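You operate a simulated robot arm through the tools that you are given. There is no shell and no other tool.

You run a simulated robot arm. Do the job below in one go: nothing can be reset, and whatever is moved stays where it is left.

## Task
Pour softener from the cup to about the MAX line of the flower well, then start washer 1.
Fine: the drawer starts open; put the cup back and shut it before Start; it is left running.

The check looks at the end state, three seconds after you hand in, the way a careful person would. Anything else that was tipped, shoved, dropped, spilled or broken makes it a failure.

## Robot
A 7-joint arm with a three-finger gripper, fixed in place. Base frame: the origin is on the floor under the middle of its stand, x ahead of it, y to its left, z up. Units: mm, degrees, N and s.
With the tool pointing down near the work surface it reaches from about 100 to 880 mm from the base axis. Its first joint turns from -166.0 to 166.0 degrees. Payload 2.94 kg.
The TCP is the grasp point between the finger pads, 30 mm short of the fingertips. In the tool frame z runs along the fingers and y along their closing line. The gripper opens to 132 mm; its body begins 107 mm behind the TCP.
Orientation is told as [roll, pitch, yaw] about the base's x, y, z axes, in that order, counted from this pose: with the fingers straight down and closing along the base's y, the tool's x points along the base's -x, its y along +y and its z along -z.

## Interface
- The arm moves only by the tool send_rows. Its argument "motion" is a list of rows, each an object (a shift or turn left out is 0, a gripper value left out holds the last) with "delta_pos": the shift along the tool's x, y, z in units of 300 mm (1.0 is 300 mm), a list of three; "delta_rot": the turn, a rotation vector about the tool's x, y, z in units of 60 degrees (1.0 is 60 degrees), a list of three. In form: [{"delta_pos": [x, y, z], "delta_rot": [rx, ry, rz]}, ...]. A call has 1 to 20 rows; each row is the pose to reach, as a shift and turn from the pose commanded when the call began, along the tool's axes at that moment. "gripper" is the gripper command, from -1 (fully open) to 1 (shut), values between in proportion, set as the call begins (left out, the last holds). A call with a number of a shift or a turn outside -1 to 1 is refused whole. A row lasts 0.2 s, in which the tool goes at most 50 mm and 8.6 degrees; a call with a longer step from one row to the next is refused whole, and so is a gripper value outside its range. A pose out of reach is approached as far as the arm can. The call stops where the force on the tool passes 40 N (or 10 N more than at its start, if that is more) or the arm is blocked; 0.2 s more then pass. Each finger travels about 37.4 mm/s and halts on what it meets, pressing with about 29 N; the grip force reading is that of the motor and also rises with nothing between the fingers. The clock runs only during rows and for 0.2 s after the last one: add rows that repeat a pose to give the fingers time. It gives the time, the measured TCP pose, the force on the tool (base axes), the opening and the grip force at its end, in the units of the frame above (readings bear some noise), with the torque about the TCP (base axes, N m) and any sound that the robot's microphone picked up, and new pictures: "views" is both (left out), scene, wrist or none.
- Cameras (640 x 400 px; columns grow to the right, rows downward): "scene" is fixed at [50.6, 649.8, 1317.2]; the picture's right is [-0.48, -0.87, 0.00], its down [-0.48, 0.26, -0.84] and it looks along [0.73, -0.41, -0.55] (base axes); focal length 346 px, centre (320, 200). "wrist" rides on the gripper at [72, 3, -144] in the tool frame; the picture's right is [-0.04, 1.00, 0.00], its down [-0.88, -0.04, -0.48] and it looks along [-0.47, -0.02, 0.88] (tool axes); focal length 256 px, centre (320, 200). There is no depth. A picture from a camera that has moved, and an enlarged one, comes with that camera's place and axes in the base frame and with its lens.
- move_column(by): moves the trunk up (or, below 0, down) by that many mm; the arm rides with it, the base frame stays. It gives what a move gives, with no picture.
- close_up(camera, box): a new picture of the part [left, top, right, bottom] of that camera's present view, enlarged. It takes no simulated time.
- finish_job(): hands the job in; it is judged then, once.

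Nothing tells you positions but the pictures and the camera data. Unless the task says otherwise, let go and move clear before handing in.

The tools are called as name(argument=value, ...) on one line, values as JSON. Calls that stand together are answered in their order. send_rows: Moves the arm, as the interface text tells. Its arguments: {"type":"object","properties":{"motion":{"type":"array","items":{"type":"object","properties":{"delta_pos":{"type":"array","items":{"type":"number"}},"delta_rot":{"type":"array","items":{"type":"number"}}}}},"gripper":{"type":"number"},"views":{"type":"string","enum":["both","scene","wrist","none"]}},"required":["motion"]} The other tools are called the same way: move_column (by) moves the trunk up or down; close_up (camera, box) takes an enlarged picture of a part of a camera's view; finish_job () hands the job in.

At the start:

```text
time: 0.0
tcp_pos: [504.0, 363.4, 1102.2]
ee_rot: [-0.1, -0.1, -0.1]
contact_force: [-0.9, 0.6, 0.7]
wrist_torque: [0.0, 0.0, 0.04]
width: 132.0
finger_force: 0.1
trunk travel left (down, up): [-350.0, 190.0]
```

scene: 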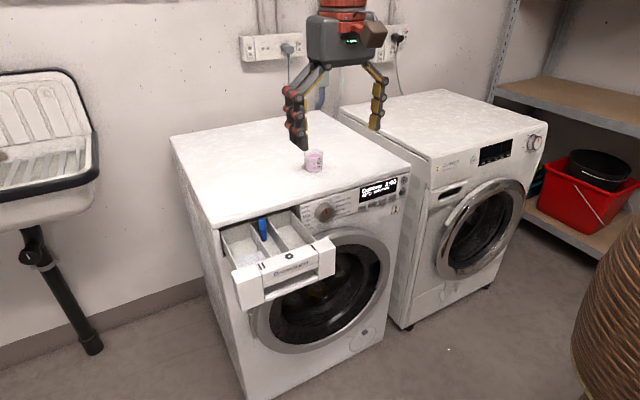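
wrist: 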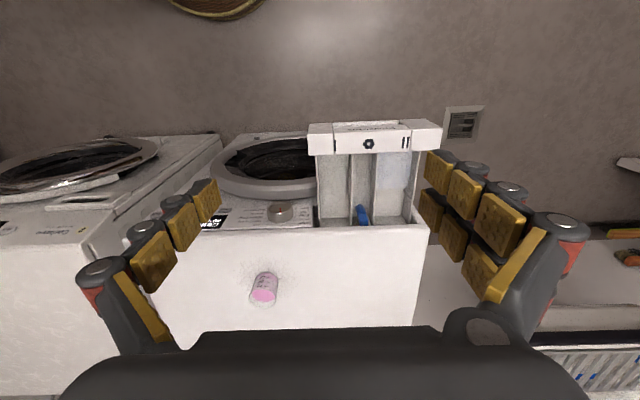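

I see two washers, the left one with its drawer open and a small pink cup on its top. I'll zoom in on the drawer, cup and panel before moving.

close_up(camera="scene", box=[210, 140, 420, 310])

close_up(camera="wrist", box=[200, 110, 460, 320])

close_up(camera="scene", box=[300, 160, 420, 235])

close_up(camera="scene", box=[420, 110, 560, 200])

```text
2.35 times, centred on (315, 225) of scene
camera zoom: at [50.6, 649.8, 1317.2], right [-0.48, -0.87, 0.0], down [-0.48, 0.26, -0.84], along [0.73, -0.41, -0.55], focal length 815 px, centre (332, 141)
```

zoom: 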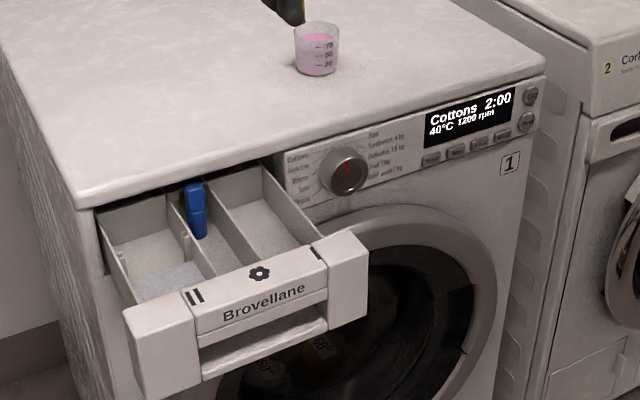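

```text
1.90 times, centred on (330, 215) of wrist
camera zoom: at [432.0, 366.1, 1245.9], right [0.04, 1.0, 0.0], down [0.88, -0.04, 0.48], along [0.47, -0.02, -0.88], focal length 488 px, centre (301, 171)
```

zoom: 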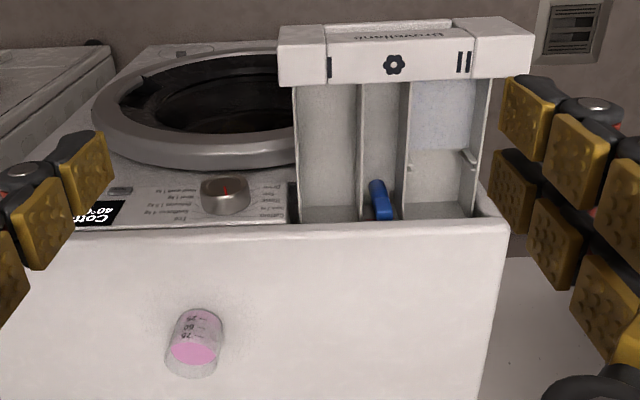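

```text
5.33 times, centred on (360, 198) of scene
camera zoom: at [50.6, 649.8, 1317.2], right [-0.48, -0.87, 0.0], down [-0.48, 0.26, -0.84], along [0.73, -0.41, -0.55], focal length 1847 px, centre (107, 213)
```

zoom: 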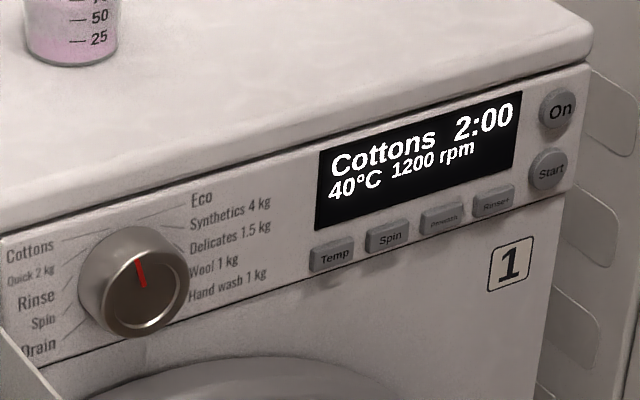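

```text
4.44 times, centred on (490, 155) of scene
camera zoom: at [50.6, 649.8, 1317.2], right [-0.48, -0.87, 0.0], down [-0.48, 0.26, -0.84], along [0.73, -0.41, -0.55], focal length 1539 px, centre (-436, 400)
```

zoom: 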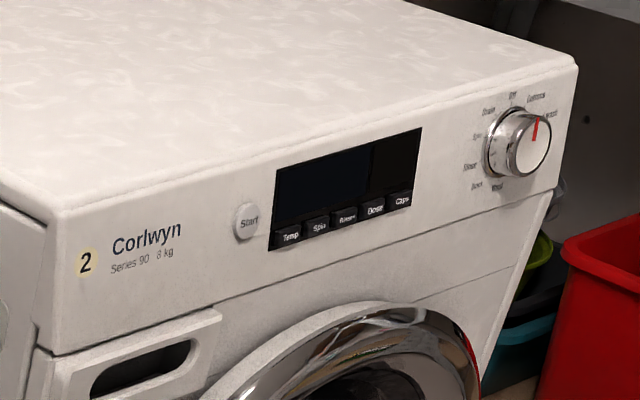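

Washer 1 is the left machine with the open drawer. The flower well is the narrow middle compartment with the blue siphon, and Start sits below On at the right of the panel. I'd like the wrist camera on the far side of the hand so it ends up above the hand while pouring, so I'll test turning the tool about its axis.

send_rows(motion=[{"delta_rot": [0, 0, -0.14]}, {"delta_rot": [0, 0, -0.28]}, {"delta_rot": [0, 0, -0.42]}, {"delta_rot": [0, 0, -0.56]}, {"delta_rot": [0, 0, -0.7]}, {"delta_rot": [0, 0, -0.84]}, {"delta_rot": [0, 0, -0.98]}], views="none")

```text
time: 1.6
tcp_pos: [504.3, 364.5, 1103.9]
ee_rot: [0.0, 0.0, 58.8]
contact_force: [-0.7, 0.8, 0.5]
wrist_torque: [0.01, 0.01, 0.0]
width: 132.0
finger_force: 0.0
trunk travel left (down, up): [-350.0, 190.0]
```

The tool turned +58.8° of yaw with no trouble and nothing is near it. I'll carry on in the same direction.

send_rows(motion=[{"delta_rot": [0, 0, -0.14]}, {"delta_rot": [0, 0, -0.28]}, {"delta_rot": [0, 0, -0.42]}, {"delta_rot": [0, 0, -0.56]}, {"delta_rot": [0, 0, -0.7]}, {"delta_rot": [0, 0, -0.84]}, {"delta_rot": [0, 0, -0.98]}], views="none")

send_rows(motion=[{"delta_rot": [0, 0, -0.14]}, {"delta_rot": [0, 0, -0.28]}, {"delta_rot": [0, 0, -0.42]}, {"delta_rot": [0, 0, -0.56]}, {"delta_rot": [0, 0, -0.7]}, {"delta_rot": [0, 0, -0.84]}, {"delta_rot": [0, 0, -0.98]}, {"delta_rot": [0, 0, -1.0]}], views="both")

```text
time: 3.2
tcp_pos: [505.2, 363.1, 1102.3]
ee_rot: [-0.1, 0.0, 117.7]
contact_force: [0.6, -0.5, -0.2]
wrist_torque: [-0.01, -0.02, 0.02]
width: 131.6
finger_force: 0.1
trunk travel left (down, up): [-350.0, 190.0]
```

```text
time: 5.0
tcp_pos: [504.2, 364.1, 1103.2]
ee_rot: [0.1, 0.0, 177.7]
contact_force: [-0.6, 0.1, 0.2]
wrist_torque: [-0.01, 0.04, -0.01]
width: 132.2
finger_force: 0.0
trunk travel left (down, up): [-350.0, 190.0]
camera wrist: at [576.7, 357.4, 1245.9], right [-0.08, -1.0, 0.0], down [-0.88, 0.07, 0.48], along [-0.47, 0.04, -0.88], focal length 256 px, centre (320, 200)
```

scene: 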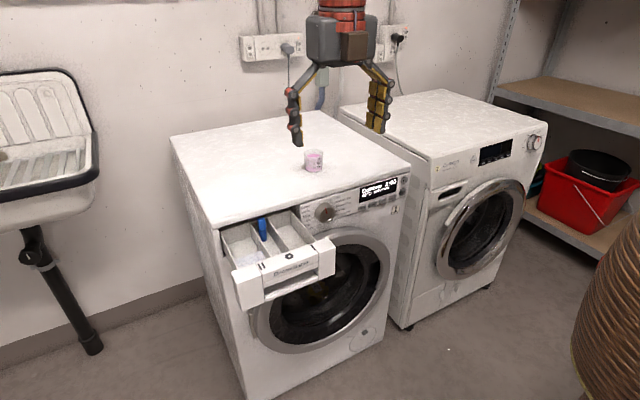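
wrist: 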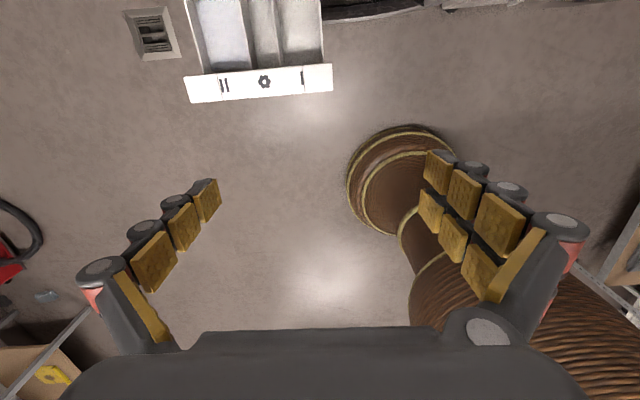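

The tool is now flipped and the camera is on the far side of the hand. Next I'll move over towards the cup, which I estimate at about (835, 239), and stay high above it.

send_rows(motion=[{"delta_pos": [0.117, 0.039, 0.039], "delta_rot": [0, 0, -0.01]}, {"delta_pos": [0.233, 0.078, 0.078], "delta_rot": [0, 0, -0.02]}, {"delta_pos": [0.35, 0.116, 0.116], "delta_rot": [0, 0, -0.03]}, {"delta_pos": [0.467, 0.155, 0.155], "delta_rot": [0, 0, -0.038]}, {"delta_pos": [0.583, 0.194, 0.194], "delta_rot": [0, 0, -0.038]}, {"delta_pos": [0.7, 0.233, 0.233], "delta_rot": [0, 0, -0.038]}, {"delta_pos": [0.817, 0.271, 0.271], "delta_rot": [0, 0, -0.038]}, {"delta_pos": [0.933, 0.31, 0.31], "delta_rot": [0, 0, -0.038]}], views="both")

```text
time: 6.8
tcp_pos: [781.7, 254.8, 1006.7]
ee_rot: [0.0, -0.3, 179.8]
contact_force: [0.0, 0.5, 0.5]
wrist_torque: [-0.01, 0.04, 0.02]
width: 131.8
finger_force: 0.1
trunk travel left (down, up): [-350.0, 190.0]
camera wrist: at [854.2, 251.5, 1149.5], right [-0.05, -1.0, 0.0], down [-0.88, 0.04, 0.48], along [-0.48, 0.02, -0.88], focal length 256 px, centre (320, 200)
```

scene: 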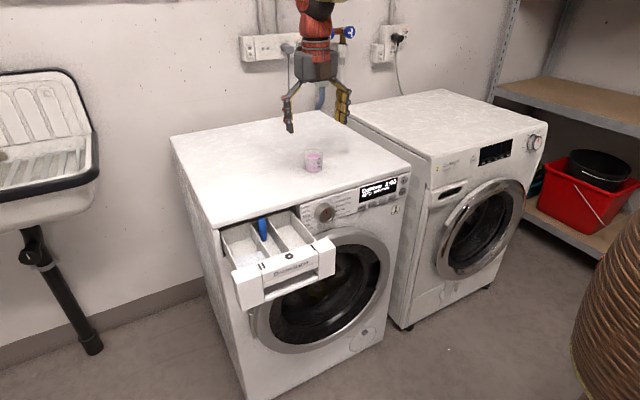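
wrist: 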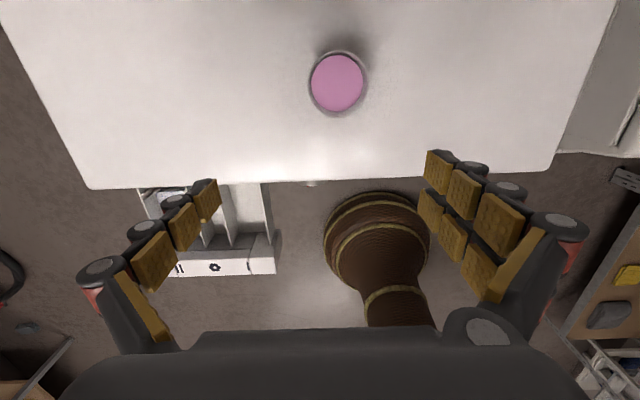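

The cup is almost directly below the camera, at about (836, 235). I'll zoom in on it in both views to read its height and fill.

close_up(camera="scene", box=[290, 140, 338, 180])

close_up(camera="wrist", box=[280, 30, 400, 130])

close_up(camera="scene", box=[215, 195, 345, 305])

```text
10.00 times, centred on (314, 160) of scene
camera zoom: at [50.6, 649.8, 1317.2], right [-0.48, -0.87, 0.0], down [-0.48, 0.26, -0.84], along [0.73, -0.41, -0.55], focal length 3463 px, centre (380, 600)
```

zoom: 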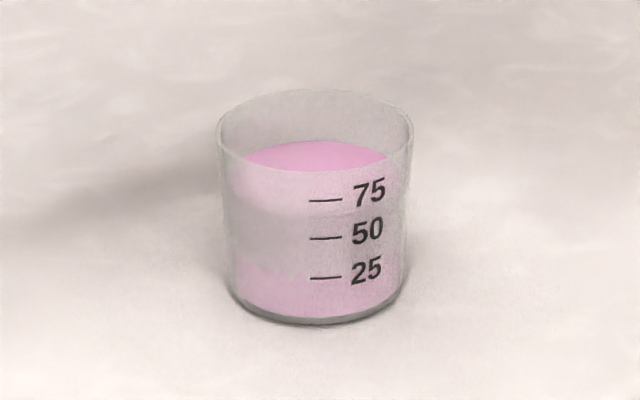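

```text
4.00 times, centred on (340, 80) of wrist
camera zoom: at [854.2, 251.5, 1149.5], right [-0.05, -1.0, 0.0], down [-0.88, 0.04, 0.48], along [-0.48, 0.02, -0.88], focal length 1024 px, centre (240, 680)
```

zoom: 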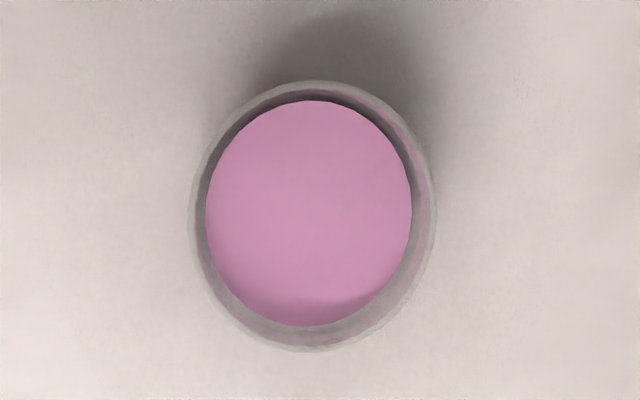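

```text
3.64 times, centred on (280, 250) of scene
camera zoom: at [50.6, 649.8, 1317.2], right [-0.48, -0.87, 0.0], down [-0.48, 0.26, -0.84], along [0.73, -0.41, -0.55], focal length 1259 px, centre (466, 18)
```

zoom: 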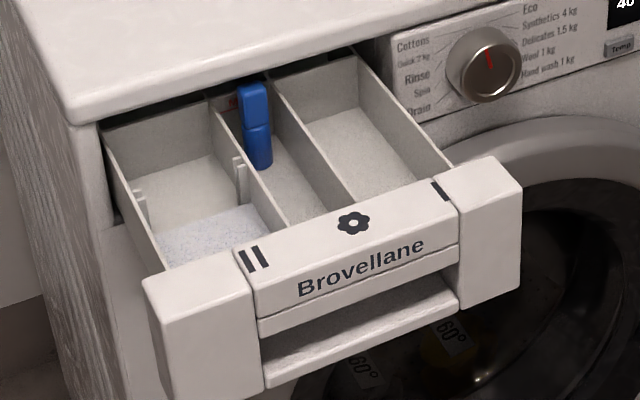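

The cup is about 56 mm across the rim and 49 mm tall, holding around 65–70 ml. Before grasping it I want to find the MAX line, and there's a reddish mark at the back of the flower well.

close_up(camera="scene", box=[250, 208, 290, 233])

send_rows(motion=[{"delta_pos": [-0.15, 0.0, 0]}, {"delta_pos": [-0.3, -0.1, 0]}, {"delta_pos": [-0.45, -0.2, 0]}, {"delta_pos": [-0.54, -0.3, 0]}, {"delta_pos": [-0.58, -0.45, 0]}, {"delta_pos": [-0.6, -0.6, 0]}], views="both")

```text
16.00 times, centred on (270, 220) of scene
camera zoom: at [50.6, 649.8, 1317.2], right [-0.48, -0.87, 0.0], down [-0.48, 0.26, -0.84], along [0.73, -0.41, -0.55], focal length 5541 px, centre (1120, -128)
```

zoom: 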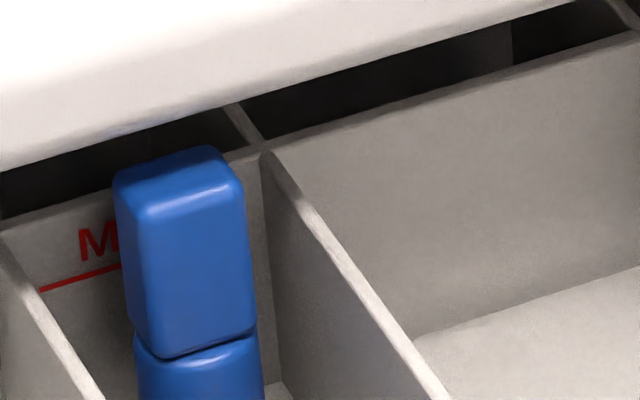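

```text
refused: row 2 steps farther than a row can; nothing moved
```

The MAX line is red, on the back wall of the well behind the blue siphon, and the scene camera can see its left part. I'll move above the drawer to measure the well, using smaller steps this time.

send_rows(motion=[{"delta_pos": [-0.1, -0.1, 0]}, {"delta_pos": [-0.2, -0.2, 0]}, {"delta_pos": [-0.3, -0.3, 0]}, {"delta_pos": [-0.4, -0.4, 0]}, {"delta_pos": [-0.5, -0.5, 0]}, {"delta_pos": [-0.6, -0.6, 0]}], views="both")

```text
time: 8.2
tcp_pos: [600.3, 439.7, 1009.3]
ee_rot: [0.0, -0.1, 179.7]
contact_force: [1.4, -0.2, -1.4]
wrist_torque: [0.01, 0.01, 0.02]
width: 132.1
finger_force: 0.1
trunk travel left (down, up): [-350.0, 190.0]
camera wrist: at [671.8, 436.1, 1152.3], right [-0.05, -1.0, 0.0], down [-0.88, 0.04, 0.48], along [-0.47, 0.02, -0.88], focal length 256 px, centre (320, 200)
```

scene: 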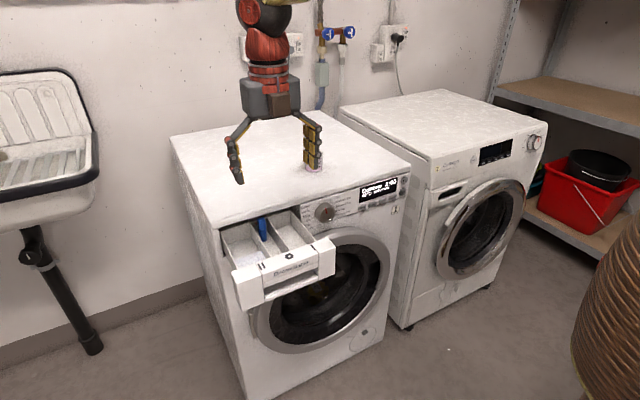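
wrist: 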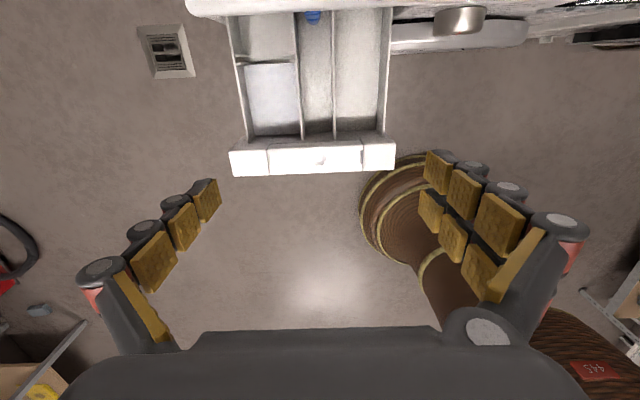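

The drawer now sits in the upper part of the wrist view, so I'll zoom in on it.

close_up(camera="wrist", box=[220, 0, 410, 180])

close_up(camera="scene", box=[220, 200, 320, 280])

```text
2.22 times, centred on (315, 90) of wrist
camera zoom: at [671.8, 436.1, 1152.3], right [-0.05, -1.0, 0.0], down [-0.88, 0.04, 0.48], along [-0.47, 0.02, -0.88], focal length 569 px, centre (331, 444)
```

zoom: 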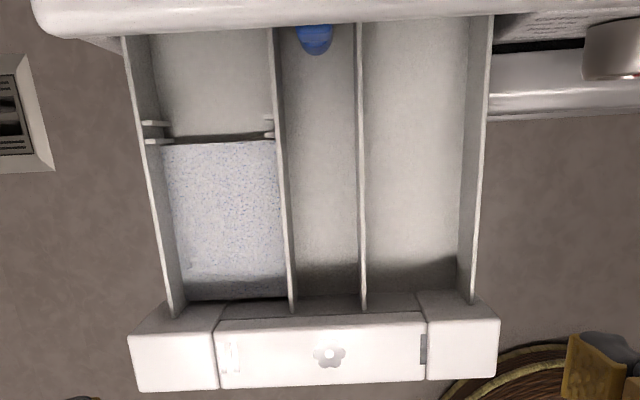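

```text
5.00 times, centred on (270, 240) of scene
camera zoom: at [50.6, 649.8, 1317.2], right [-0.48, -0.87, 0.0], down [-0.48, 0.26, -0.84], along [0.73, -0.41, -0.55], focal length 1732 px, centre (570, 0)
```

zoom: 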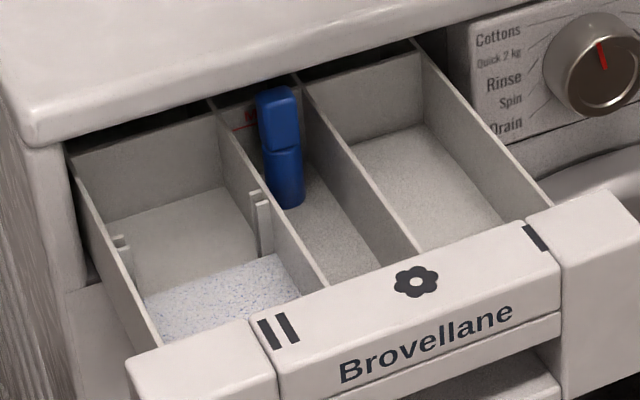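

The flower well spans roughly y 421–463 and x 582–729, with the MAX line near z 794. The cup base is at about (835, 236, 847) and its rim near z 896. I'll move directly above the cup, with the tips well clear of the rim.

send_rows(motion=[{"delta_pos": [0.1123, 0.0964, 0.0]}, {"delta_pos": [0.2246, 0.1929, 0.0]}, {"delta_pos": [0.3369, 0.2893, 0.0]}, {"delta_pos": [0.4491, 0.3857, 0.02]}, {"delta_pos": [0.5614, 0.4821, 0.06]}, {"delta_pos": [0.6737, 0.5786, 0.11]}, {"delta_pos": [0.786, 0.675, 0.15]}, {"delta_pos": [0.786, 0.675, 0.163]}], views="both")

```text
time: 10.0
tcp_pos: [833.7, 235.0, 962.6]
ee_rot: [0.0, 0.0, 179.9]
contact_force: [0.0, 0.2, -0.2]
wrist_torque: [-0.01, -0.01, 0.01]
width: 132.0
finger_force: 0.0
trunk travel left (down, up): [-350.0, 190.0]
camera wrist: at [906.9, 231.7, 1105.5], right [-0.05, -1.0, 0.0], down [-0.88, 0.04, 0.48], along [-0.48, 0.02, -0.88], focal length 256 px, centre (320, 200)
```

scene: 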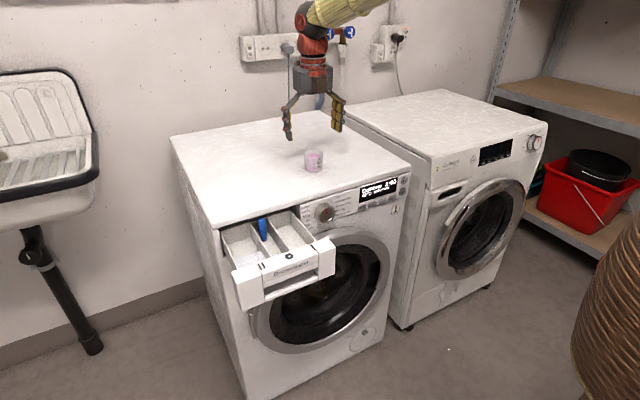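
wrist: 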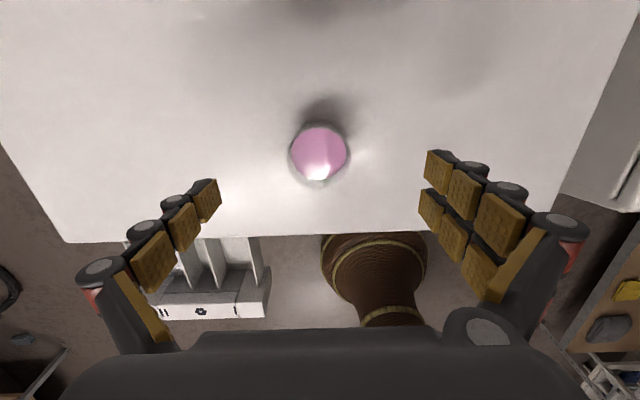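

The cup is centred between the fingers. I'll descend straight down to TCP z≈885, which puts the tips about 8 mm above the surface.

send_rows(motion=[{"delta_pos": [0.006, 0, 0.05]}, {"delta_pos": [0.006, 0, 0.1]}, {"delta_pos": [0.006, 0, 0.15]}, {"delta_pos": [0.006, 0, 0.2]}, {"delta_pos": [0.006, 0, 0.23]}, {"delta_pos": [0.006, 0, 0.25]}, {"delta_pos": [0.006, 0, 0.258]}], views="both")

```text
time: 11.6
tcp_pos: [836.9, 236.0, 884.1]
ee_rot: [-0.1, 0.0, 180.0]
contact_force: [0.2, -0.1, -0.5]
wrist_torque: [-0.01, 0.01, -0.03]
width: 132.2
finger_force: 0.1
trunk travel left (down, up): [-350.0, 190.0]
camera wrist: at [909.9, 232.0, 1026.8], right [-0.05, -1.0, 0.0], down [-0.88, 0.04, 0.48], along [-0.48, 0.02, -0.88], focal length 256 px, centre (320, 200)
```

scene: 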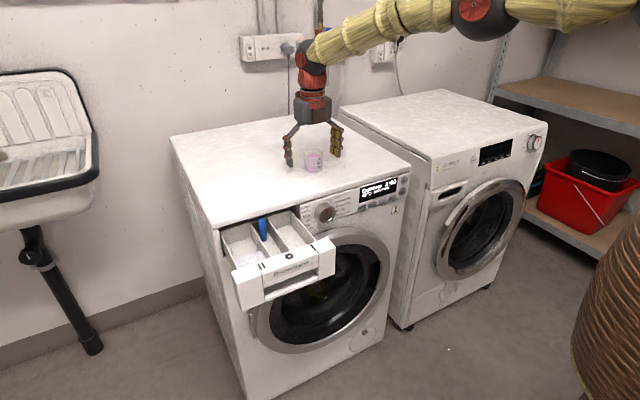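
wrist: 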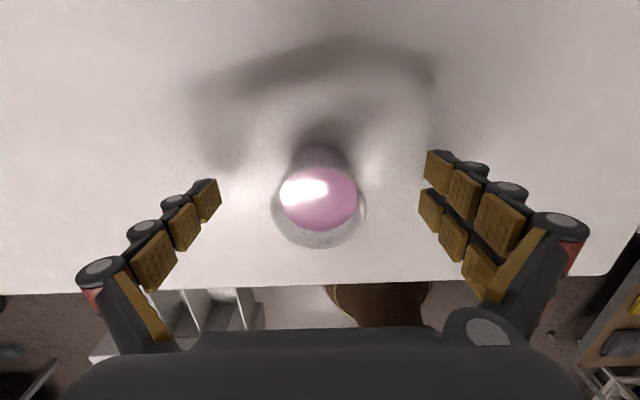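

The fingers straddle the cup evenly. I'll shift back 2 mm and close.

send_rows(motion=[{"delta_pos": [-0.007, 0, 0]}, {"delta_pos": [-0.007, 0, 0]}, {"delta_pos": [-0.007, 0, 0]}, {"delta_pos": [-0.007, 0, 0]}, {"delta_pos": [-0.007, 0, 0]}, {"delta_pos": [-0.007, 0, 0]}, {"delta_pos": [-0.007, 0, 0]}, {"delta_pos": [-0.007, 0, 0]}], gripper=1, views="both")

```text
time: 13.4
tcp_pos: [835.4, 234.9, 885.0]
ee_rot: [0.0, 0.1, 180.0]
contact_force: [-0.8, 0.4, 0.0]
wrist_torque: [0.0, -0.02, -0.01]
width: 50.7
finger_force: 29.1
trunk travel left (down, up): [-350.0, 190.0]
camera wrist: at [908.0, 231.9, 1027.4], right [-0.05, -1.0, 0.0], down [-0.88, 0.04, 0.48], along [-0.48, 0.02, -0.88], focal length 256 px, centre (320, 200)
```

scene: 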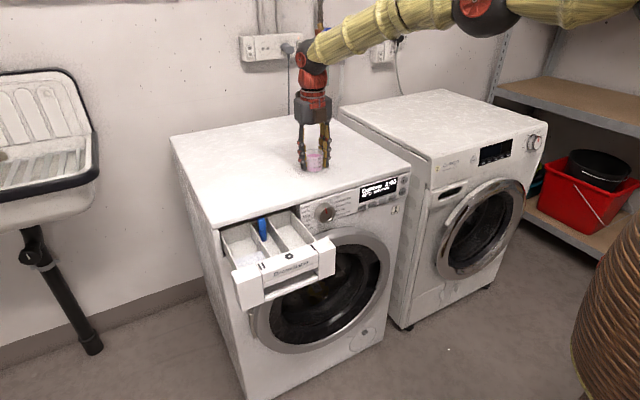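
wrist: 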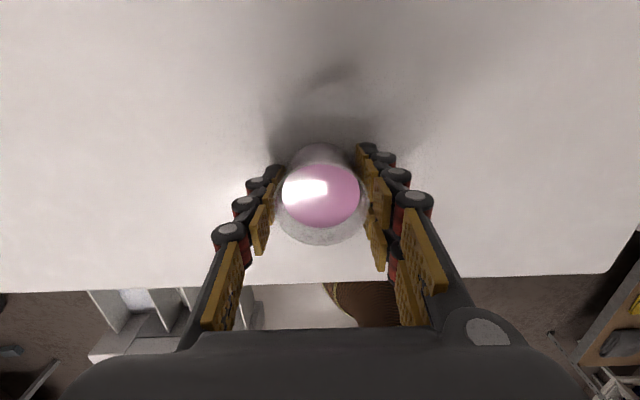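

The grip is firm at 50.7 mm, but I don't yet know whether the arm can make the full pour tilt over the well. The cup is still standing on the surface, so I'll release it and rehearse the pour pose empty first.

send_rows(motion=[{"delta_pos": [0, 0, 0]}, {"delta_pos": [0, 0, 0]}, {"delta_pos": [0, 0, 0]}, {"delta_pos": [0, 0, 0]}, {"delta_pos": [0, 0, 0]}, {"delta_pos": [0, 0, 0]}, {"delta_pos": [0, 0, -0.05]}, {"delta_pos": [0, 0, -0.12]}, {"delta_pos": [0, 0, -0.2]}, {"delta_pos": [0, 0, -0.3]}, {"delta_pos": [0, 0, -0.4]}], gripper=-1, views="both")

```text
time: 15.8
tcp_pos: [836.4, 235.8, 1003.4]
ee_rot: [-0.1, 0.1, 179.9]
contact_force: [-0.6, 0.2, -0.9]
wrist_torque: [0.01, -0.05, 0.02]
width: 131.8
finger_force: 0.1
trunk travel left (down, up): [-350.0, 190.0]
camera wrist: at [908.7, 231.4, 1146.5], right [-0.05, -1.0, 0.0], down [-0.88, 0.04, 0.48], along [-0.48, 0.02, -0.88], focal length 256 px, centre (320, 200)
```

scene: 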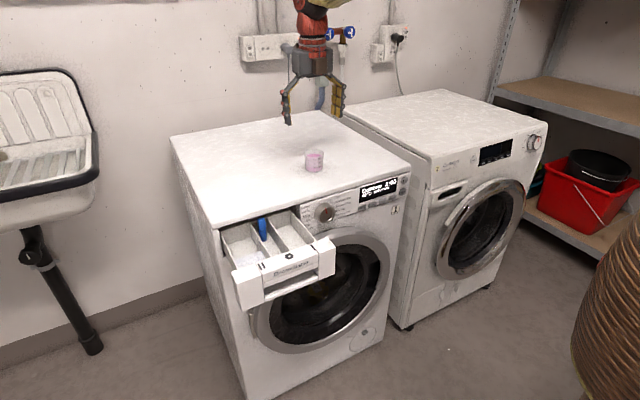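
wrist: 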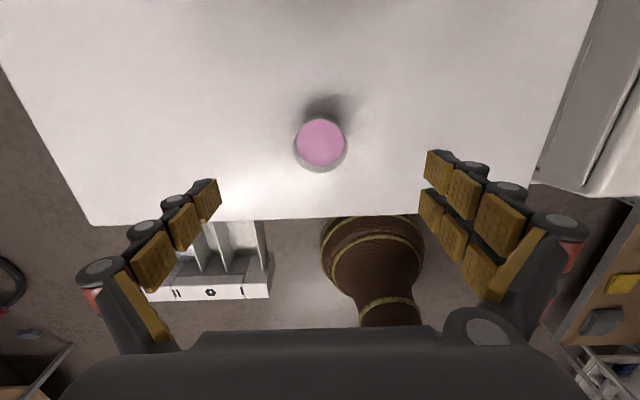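

The cup is standing where it was. Now the empty rehearsal: go over the well with the tool down, then tilt it forward.

send_rows(motion=[{"delta_pos": [-0.0779, -0.0977, 0.02]}, {"delta_pos": [-0.1557, -0.1954, 0.04]}, {"delta_pos": [-0.2336, -0.2931, 0.06]}, {"delta_pos": [-0.3114, -0.3909, 0.08]}, {"delta_pos": [-0.3893, -0.4886, 0.1]}, {"delta_pos": [-0.4671, -0.5863, 0.12]}, {"delta_pos": [-0.545, -0.684, 0.143]}], views="none")

send_rows(motion=[{"delta_rot": [0, 0.1, 0]}, {"delta_rot": [0, 0.2, 0]}, {"delta_rot": [0, 0.3, 0]}, {"delta_rot": [0, 0.4, 0]}, {"delta_rot": [0, 0.5, 0]}, {"delta_rot": [0, 0.6, 0]}, {"delta_rot": [0, 0.7, 0]}, {"delta_rot": [0, 0.8, 0]}, {"delta_rot": [0, 0.9, 0]}, {"delta_rot": [0, 1.0, 0]}], views="both")

```text
time: 17.4
tcp_pos: [671.2, 442.8, 958.0]
ee_rot: [0.0, 0.0, 179.9]
contact_force: [-0.2, 0.1, 0.5]
wrist_torque: [-0.04, 0.0, -0.01]
width: 131.8
finger_force: 0.1
trunk travel left (down, up): [-350.0, 190.0]
```

```text
time: 19.6
tcp_pos: [672.4, 442.2, 962.5]
ee_rot: [-0.1, 60.1, 179.7]
contact_force: [0.1, -0.2, 0.4]
wrist_torque: [-0.02, 0.07, -0.05]
width: 131.9
finger_force: 0.0
trunk travel left (down, up): [-350.0, 190.0]
camera wrist: at [583.7, 439.2, 1094.9], right [-0.02, -1.0, -0.04], down [-0.85, 0.04, -0.53], along [0.53, 0.02, -0.85], focal length 256 px, centre (320, 200)
```

scene: 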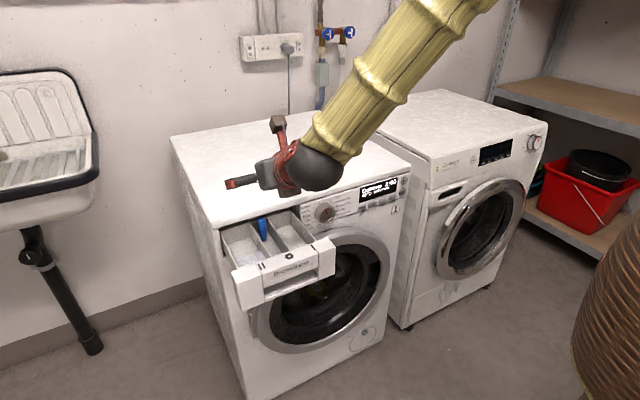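
wrist: 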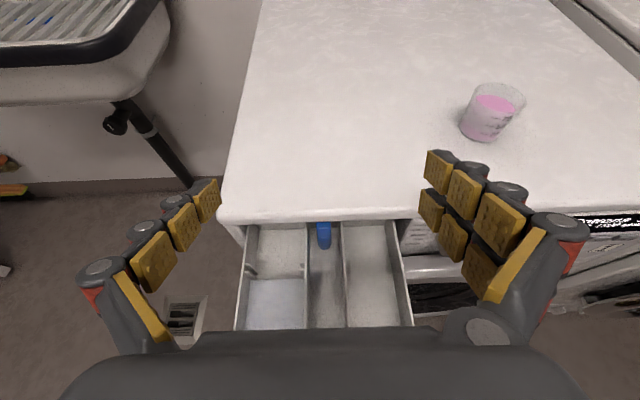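

The 60° tilt is reached cleanly, and the wrist camera looks straight down past the fingers into the well. I'll continue to about 105° to check the limits.

send_rows(motion=[{"delta_rot": [0, 0.1, 0]}, {"delta_rot": [0, 0.2, 0]}, {"delta_rot": [0, 0.3, 0]}, {"delta_rot": [0, 0.4, 0]}, {"delta_rot": [0, 0.5, 0]}, {"delta_rot": [0, 0.6, 0]}, {"delta_rot": [0, 0.7, 0]}, {"delta_rot": [0, 0.75, 0]}], views="both")

```text
time: 21.4
tcp_pos: [672.5, 442.9, 960.5]
ee_rot: [-180.0, 74.9, -0.1]
contact_force: [0.3, 0.2, 0.1]
wrist_torque: [0.0, -0.01, -0.02]
width: 132.0
finger_force: 0.2
trunk travel left (down, up): [-350.0, 190.0]
camera wrist: at [515.2, 438.6, 992.6], right [0.01, -1.0, -0.04], down [-0.23, 0.04, -0.97], along [0.97, 0.02, -0.23], focal length 256 px, centre (320, 200)
```

scene: 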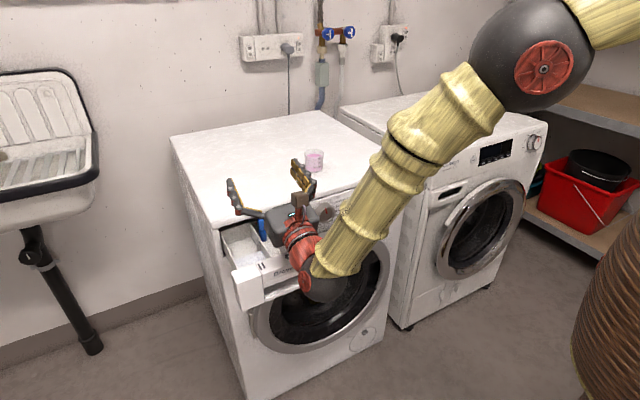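
wrist: 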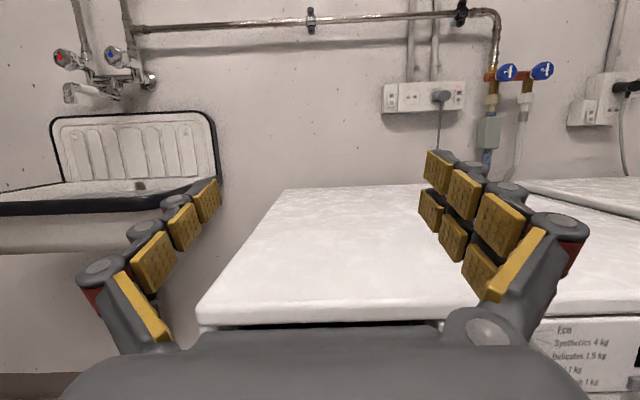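

A 105° tilt is reachable with good clearance. I'll go back to 60° and drop to the intended pour height to check the clearance and the view of the well.

send_rows(motion=[{"delta_rot": [0, -0.12, 0]}, {"delta_rot": [0, -0.24, 0]}, {"delta_rot": [0, -0.36, 0]}, {"delta_rot": [0, -0.48, 0]}, {"delta_rot": [0, -0.6, 0]}, {"delta_rot": [0, -0.72, 0]}, {"delta_rot": [0, -0.75, 0]}, {"delta_rot": [0, -0.75, 0], "delta_pos": [-0.0751, 0, -0.0201]}, {"delta_rot": [0, -0.75, 0], "delta_pos": [-0.1502, 0, -0.0402]}, {"delta_rot": [0, -0.75, 0], "delta_pos": [-0.2254, 0, -0.0604]}], views="both")

close_up(camera="wrist", box=[210, 190, 430, 330])

close_up(camera="scene", box=[220, 170, 340, 250])

```text
time: 23.6
tcp_pos: [671.8, 440.7, 891.1]
ee_rot: [0.1, 60.0, 179.9]
contact_force: [0.2, -0.3, 0.8]
wrist_torque: [0.01, 0.05, 0.01]
width: 131.8
finger_force: 0.1
trunk travel left (down, up): [-350.0, 190.0]
camera wrist: at [583.9, 437.7, 1024.6], right [-0.02, -1.0, -0.04], down [-0.85, 0.04, -0.52], along [0.52, 0.02, -0.85], focal length 256 px, centre (320, 200)
```

scene: 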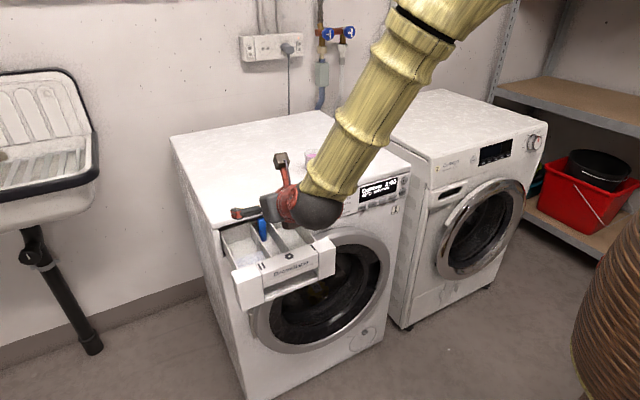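
wrist: 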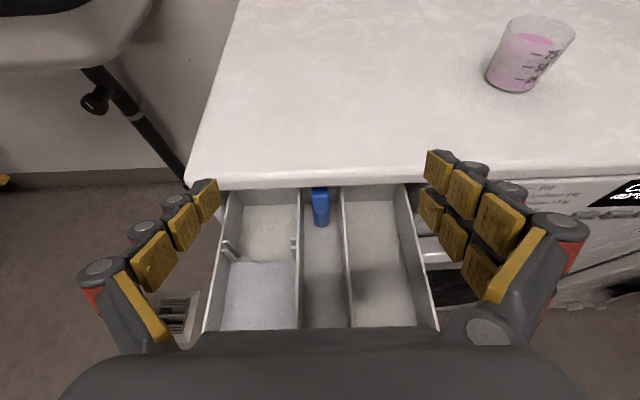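

```text
2.86 times, centred on (320, 260) of wrist
camera zoom: at [583.9, 437.7, 1024.6], right [-0.02, -1.0, -0.04], down [-0.85, 0.04, -0.52], along [0.52, 0.02, -0.85], focal length 731 px, centre (320, 29)
```

zoom: 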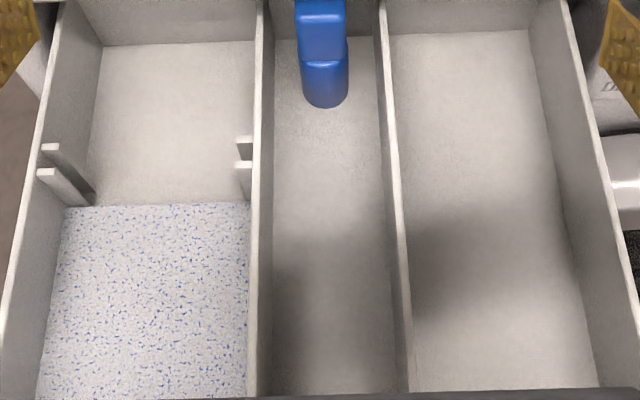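

```text
5.00 times, centred on (280, 210) of scene
camera zoom: at [50.6, 649.8, 1317.2], right [-0.48, -0.87, 0.0], down [-0.48, 0.26, -0.84], along [0.73, -0.41, -0.55], focal length 1732 px, centre (520, 150)
```

zoom: 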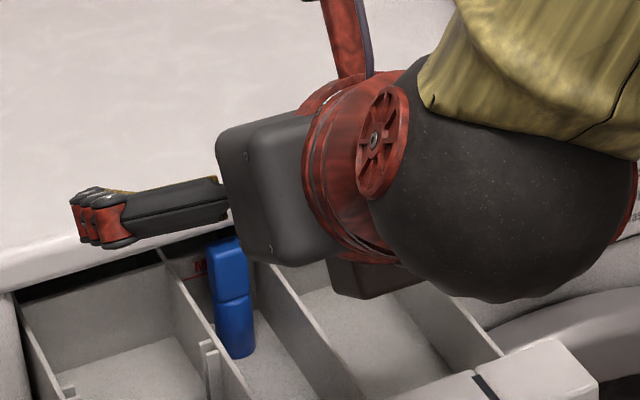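

The rehearsal pose works: the hand clears the drawer, and both cameras can see the well and the red MAX line. I'll raise and untilt, then return to above the cup.

send_rows(motion=[{"delta_pos": [0.0674, 0, -0.0389]}, {"delta_pos": [0.1347, 0, -0.0778]}, {"delta_pos": [0.2021, 0, -0.1167], "delta_rot": [0, -0.1, 0]}, {"delta_pos": [0.2021, 0, -0.1167], "delta_rot": [0, -0.23, 0]}, {"delta_pos": [0.2021, 0, -0.1167], "delta_rot": [0, -0.36, 0]}, {"delta_pos": [0.2021, 0, -0.1167], "delta_rot": [0, -0.49, 0]}, {"delta_pos": [0.2021, 0, -0.1167], "delta_rot": [0, -0.62, 0]}, {"delta_pos": [0.2021, 0, -0.1167], "delta_rot": [0, -0.75, 0]}, {"delta_pos": [0.2021, 0, -0.1167], "delta_rot": [0, -0.88, 0]}, {"delta_pos": [0.2021, 0, -0.1167], "delta_rot": [0, -1.0, 0]}, {"delta_pos": [0.2021, 0, -0.1167], "delta_rot": [0, -1.0, 0]}], views="none")

```text
time: 26.0
tcp_pos: [672.0, 442.1, 960.1]
ee_rot: [-0.1, 0.0, 179.9]
contact_force: [-0.1, -0.3, 0.5]
wrist_torque: [-0.01, 0.02, 0.0]
width: 131.8
finger_force: 0.2
trunk travel left (down, up): [-350.0, 190.0]
```

The tool is vertical again at z=960. I'll move back above the cup.

send_rows(motion=[{"delta_pos": [0.0774, 0.0981, 0]}, {"delta_pos": [0.1548, 0.1963, 0]}, {"delta_pos": [0.2321, 0.2944, 0]}, {"delta_pos": [0.3095, 0.3926, 0]}, {"delta_pos": [0.3869, 0.4907, 0]}, {"delta_pos": [0.4643, 0.5889, 0]}, {"delta_pos": [0.5417, 0.687, 0]}, {"delta_pos": [0.5417, 0.687, 0]}], views="wrist")

```text
time: 27.8
tcp_pos: [833.5, 233.9, 962.1]
ee_rot: [0.0, 0.0, 179.9]
contact_force: [-0.2, -0.4, 0.0]
wrist_torque: [0.0, 0.0, 0.0]
width: 131.7
finger_force: 0.1
trunk travel left (down, up): [-350.0, 190.0]
camera wrist: at [906.7, 230.8, 1105.9], right [-0.05, -1.0, 0.0], down [-0.88, 0.04, 0.48], along [-0.48, 0.02, -0.88], focal length 256 px, centre (320, 200)
```

wrist: 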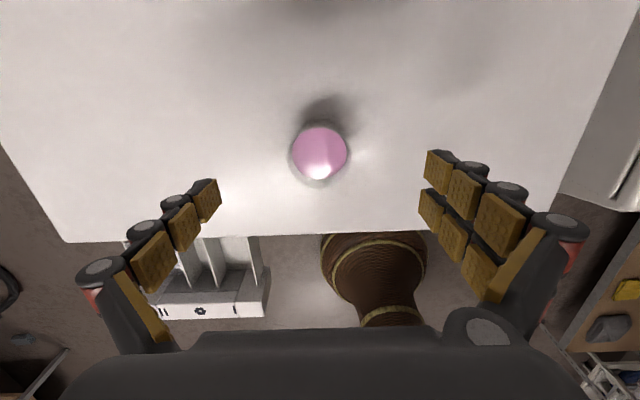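

I'm centred over the cup again, so I'll descend and grasp in one go.

send_rows(motion=[{"delta_pos": [0.003, 0, 0.05]}, {"delta_pos": [0.003, 0, 0.1]}, {"delta_pos": [0.003, 0, 0.15]}, {"delta_pos": [0.003, 0, 0.2]}, {"delta_pos": [0.003, 0, 0.23]}, {"delta_pos": [0.003, 0, 0.25]}, {"delta_pos": [0.003, 0, 0.258]}, {"delta_pos": [0.003, 0, 0.258]}], views="wrist")

send_rows(motion=[{"delta_pos": [0, 0, 0]}, {"delta_pos": [0, 0, 0]}, {"delta_pos": [0, 0, 0]}, {"delta_pos": [0, 0, 0]}, {"delta_pos": [0, 0, 0]}, {"delta_pos": [0, 0, 0]}, {"delta_pos": [0, 0, 0]}, {"delta_pos": [0, 0, 0]}], gripper=1, views="wrist")

```text
time: 29.6
tcp_pos: [834.5, 234.5, 882.5]
ee_rot: [0.0, 0.0, 179.9]
contact_force: [-0.2, -0.1, 0.8]
wrist_torque: [0.03, -0.04, -0.01]
width: 132.0
finger_force: 0.1
trunk travel left (down, up): [-350.0, 190.0]
camera wrist: at [907.8, 231.0, 1026.5], right [-0.05, -1.0, 0.0], down [-0.88, 0.04, 0.48], along [-0.48, 0.02, -0.88], focal length 256 px, centre (320, 200)
```

wrist: 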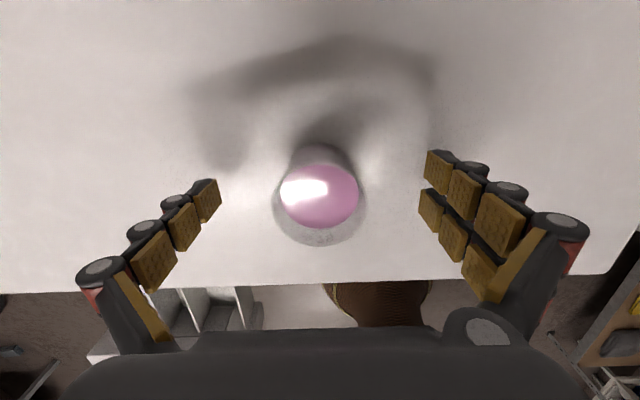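

```text
time: 31.4
tcp_pos: [835.3, 235.7, 882.7]
ee_rot: [0.1, 0.1, 179.9]
contact_force: [-0.2, -1.4, 0.0]
wrist_torque: [-0.02, -0.01, -0.02]
width: 50.7
finger_force: 29.2
trunk travel left (down, up): [-350.0, 190.0]
camera wrist: at [907.8, 231.0, 1026.7], right [-0.05, -1.0, 0.0], down [-0.88, 0.04, 0.48], along [-0.48, 0.02, -0.88], focal length 256 px, centre (320, 200)
```

wrist: 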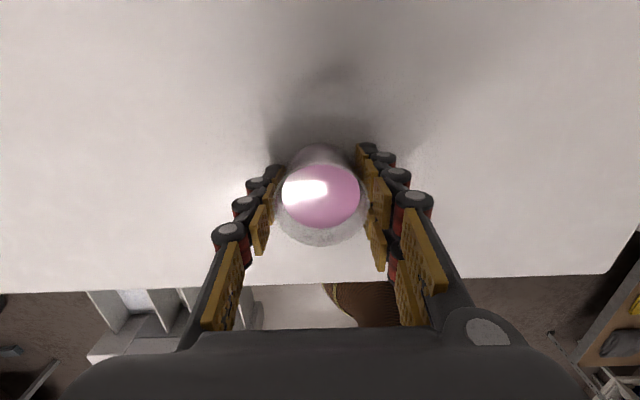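

The cup is gripped. Its put-back pose is TCP (835, 235.5, 883). I'll lift gently.

send_rows(motion=[{"delta_pos": [0, 0, -0.01]}, {"delta_pos": [0, 0, -0.03]}, {"delta_pos": [0, 0, -0.06]}, {"delta_pos": [0, 0, -0.1]}, {"delta_pos": [0, 0, -0.14]}, {"delta_pos": [0, 0, -0.18]}, {"delta_pos": [0, 0, -0.22]}, {"delta_pos": [0, 0, -0.245]}, {"delta_pos": [0, 0, -0.255]}], views="both")

close_up(camera="scene", box=[285, 100, 345, 140])

```text
time: 33.4
tcp_pos: [834.3, 233.7, 960.3]
ee_rot: [0.0, 0.0, 180.0]
contact_force: [0.4, -0.1, 0.4]
wrist_torque: [0.02, -0.02, 0.02]
width: 50.5
finger_force: 28.9
trunk travel left (down, up): [-350.0, 190.0]
camera wrist: at [906.7, 230.5, 1102.7], right [-0.05, -1.0, 0.0], down [-0.88, 0.04, 0.48], along [-0.48, 0.02, -0.88], focal length 256 px, centre (320, 200)
```

scene: 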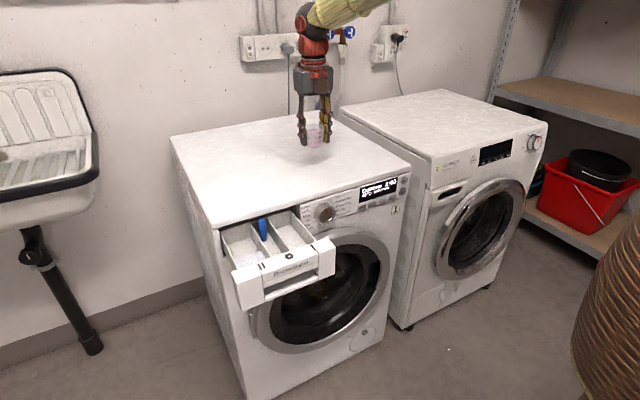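
wrist: 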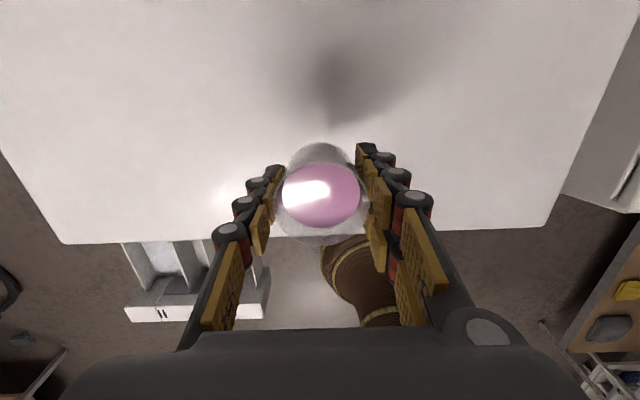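

```text
10.00 times, centred on (315, 120) of scene
camera zoom: at [50.6, 649.8, 1317.2], right [-0.48, -0.87, 0.0], down [-0.48, 0.26, -0.84], along [0.73, -0.41, -0.55], focal length 3463 px, centre (370, 1000)
```

zoom: 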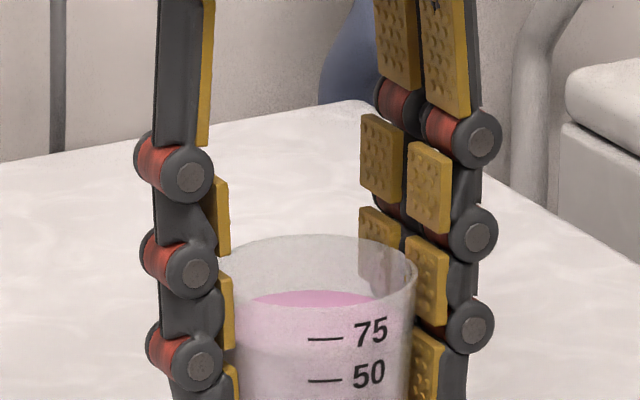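

The cup is held steady and level. I'll carry it smoothly to above the flower well.

send_rows(motion=[{"delta_pos": [-0.012, -0.015, 0]}, {"delta_pos": [-0.038, -0.049, 0]}, {"delta_pos": [-0.078, -0.1, 0]}, {"delta_pos": [-0.122, -0.157, 0]}, {"delta_pos": [-0.168, -0.216, 0]}, {"delta_pos": [-0.214, -0.275, 0]}, {"delta_pos": [-0.26, -0.334, 0]}, {"delta_pos": [-0.306, -0.393, 0]}, {"delta_pos": [-0.352, -0.452, 0]}, {"delta_pos": [-0.396, -0.51, 0]}, {"delta_pos": [-0.436, -0.562, 0]}, {"delta_pos": [-0.474, -0.61, 0]}, {"delta_pos": [-0.504, -0.648, 0]}, {"delta_pos": [-0.524, -0.674, 0]}, {"delta_pos": [-0.535, -0.687, 0]}, {"delta_pos": [-0.538, -0.69, 0]}], views="both")

```text
time: 36.8
tcp_pos: [674.7, 442.8, 959.6]
ee_rot: [0.0, 0.0, 179.9]
contact_force: [0.1, 0.2, -0.1]
wrist_torque: [0.01, -0.03, 0.01]
width: 50.7
finger_force: 28.8
trunk travel left (down, up): [-350.0, 190.0]
camera wrist: at [746.6, 439.1, 1102.5], right [-0.05, -1.0, 0.0], down [-0.88, 0.04, 0.48], along [-0.48, 0.02, -0.88], focal length 256 px, centre (320, 200)
```

scene: 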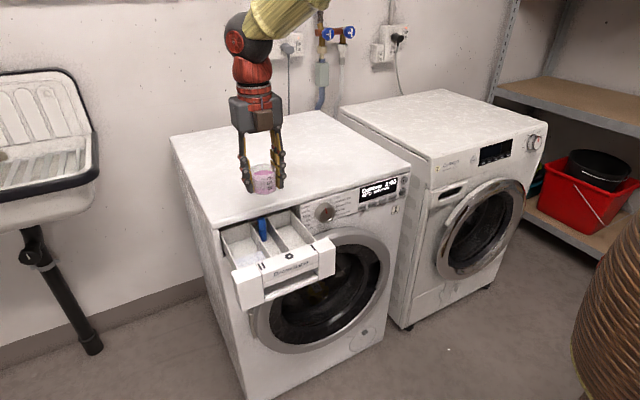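
wrist: 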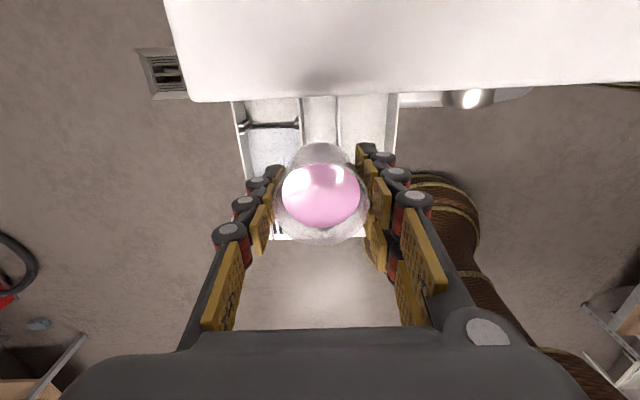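

The cup is centred over the well at y≈442. I'll lower to the pour height and tilt to 25°, which is still short of pouring.

send_rows(motion=[{"delta_pos": [0, 0, 0.03]}, {"delta_pos": [0, 0, 0.08]}, {"delta_pos": [0, 0, 0.13]}, {"delta_pos": [0, 0, 0.18]}, {"delta_pos": [0, 0, 0.21]}, {"delta_pos": [0, 0, 0.22]}, {"delta_pos": [0, 0, 0.22], "delta_rot": [0, 0.04, 0]}, {"delta_pos": [0, 0, 0.22], "delta_rot": [0, 0.1, 0]}, {"delta_pos": [0, 0, 0.22], "delta_rot": [0, 0.17, 0]}, {"delta_pos": [0, 0, 0.22], "delta_rot": [0, 0.24, 0]}, {"delta_pos": [0, 0, 0.22], "delta_rot": [0, 0.31, 0]}, {"delta_pos": [0, 0, 0.22], "delta_rot": [0, 0.37, 0]}, {"delta_pos": [0, 0, 0.22], "delta_rot": [0, 0.41, 0]}, {"delta_pos": [0, 0, 0.22], "delta_rot": [0, 0.417, 0]}, {"delta_pos": [0, 0, 0.22], "delta_rot": [0, 0.417, 0]}], views="both")

close_up(camera="wrist", box=[210, 100, 430, 330])

close_up(camera="scene", box=[220, 150, 340, 250])

```text
time: 40.0
tcp_pos: [674.6, 442.3, 893.7]
ee_rot: [0.0, 25.0, 179.9]
contact_force: [-0.2, -0.8, -0.5]
wrist_torque: [-0.02, 0.0, 0.0]
width: 50.7
finger_force: 29.2
trunk travel left (down, up): [-350.0, 190.0]
camera wrist: at [679.1, 439.0, 1053.3], right [-0.04, -1.0, -0.02], down [-1.0, 0.04, 0.06], along [-0.06, 0.02, -1.0], focal length 256 px, centre (320, 200)
```

scene: 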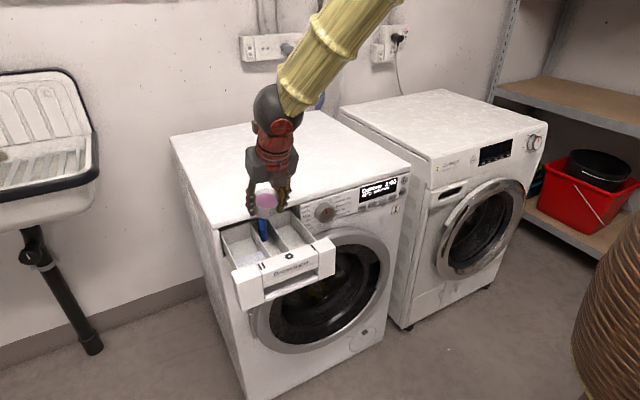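
wrist: 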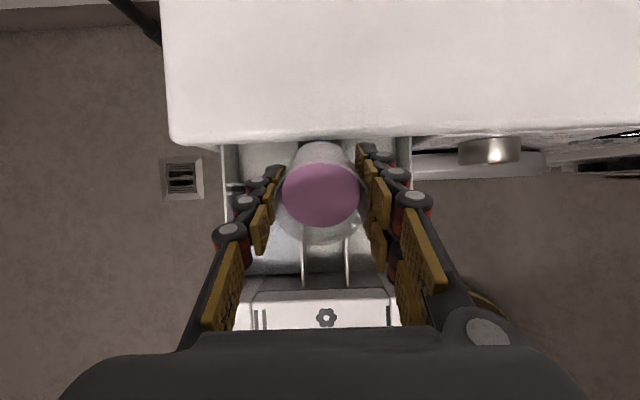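

```text
1.74 times, centred on (320, 215) of wrist
camera zoom: at [679.1, 439.0, 1053.3], right [-0.04, -1.0, -0.02], down [-1.0, 0.04, 0.06], along [-0.06, 0.02, -1.0], focal length 445 px, centre (320, 174)
```

zoom: 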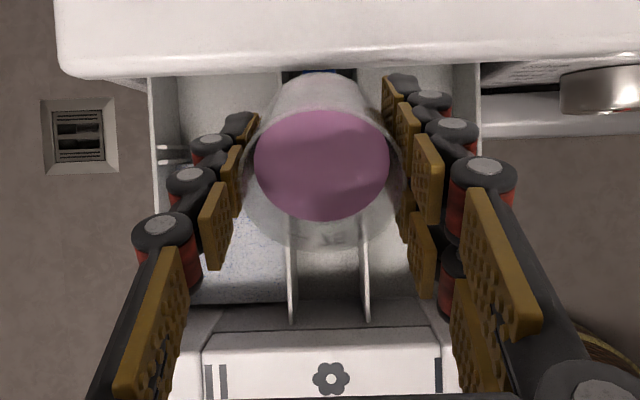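

```text
4.00 times, centred on (280, 200) of scene
camera zoom: at [50.6, 649.8, 1317.2], right [-0.48, -0.87, 0.0], down [-0.48, 0.26, -0.84], along [0.73, -0.41, -0.55], focal length 1385 px, centre (480, 200)
```

zoom: 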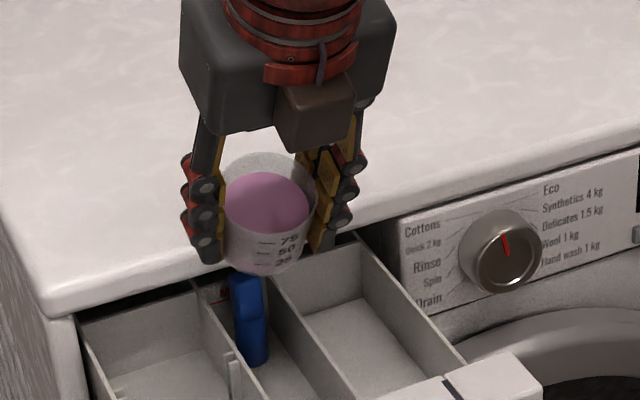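

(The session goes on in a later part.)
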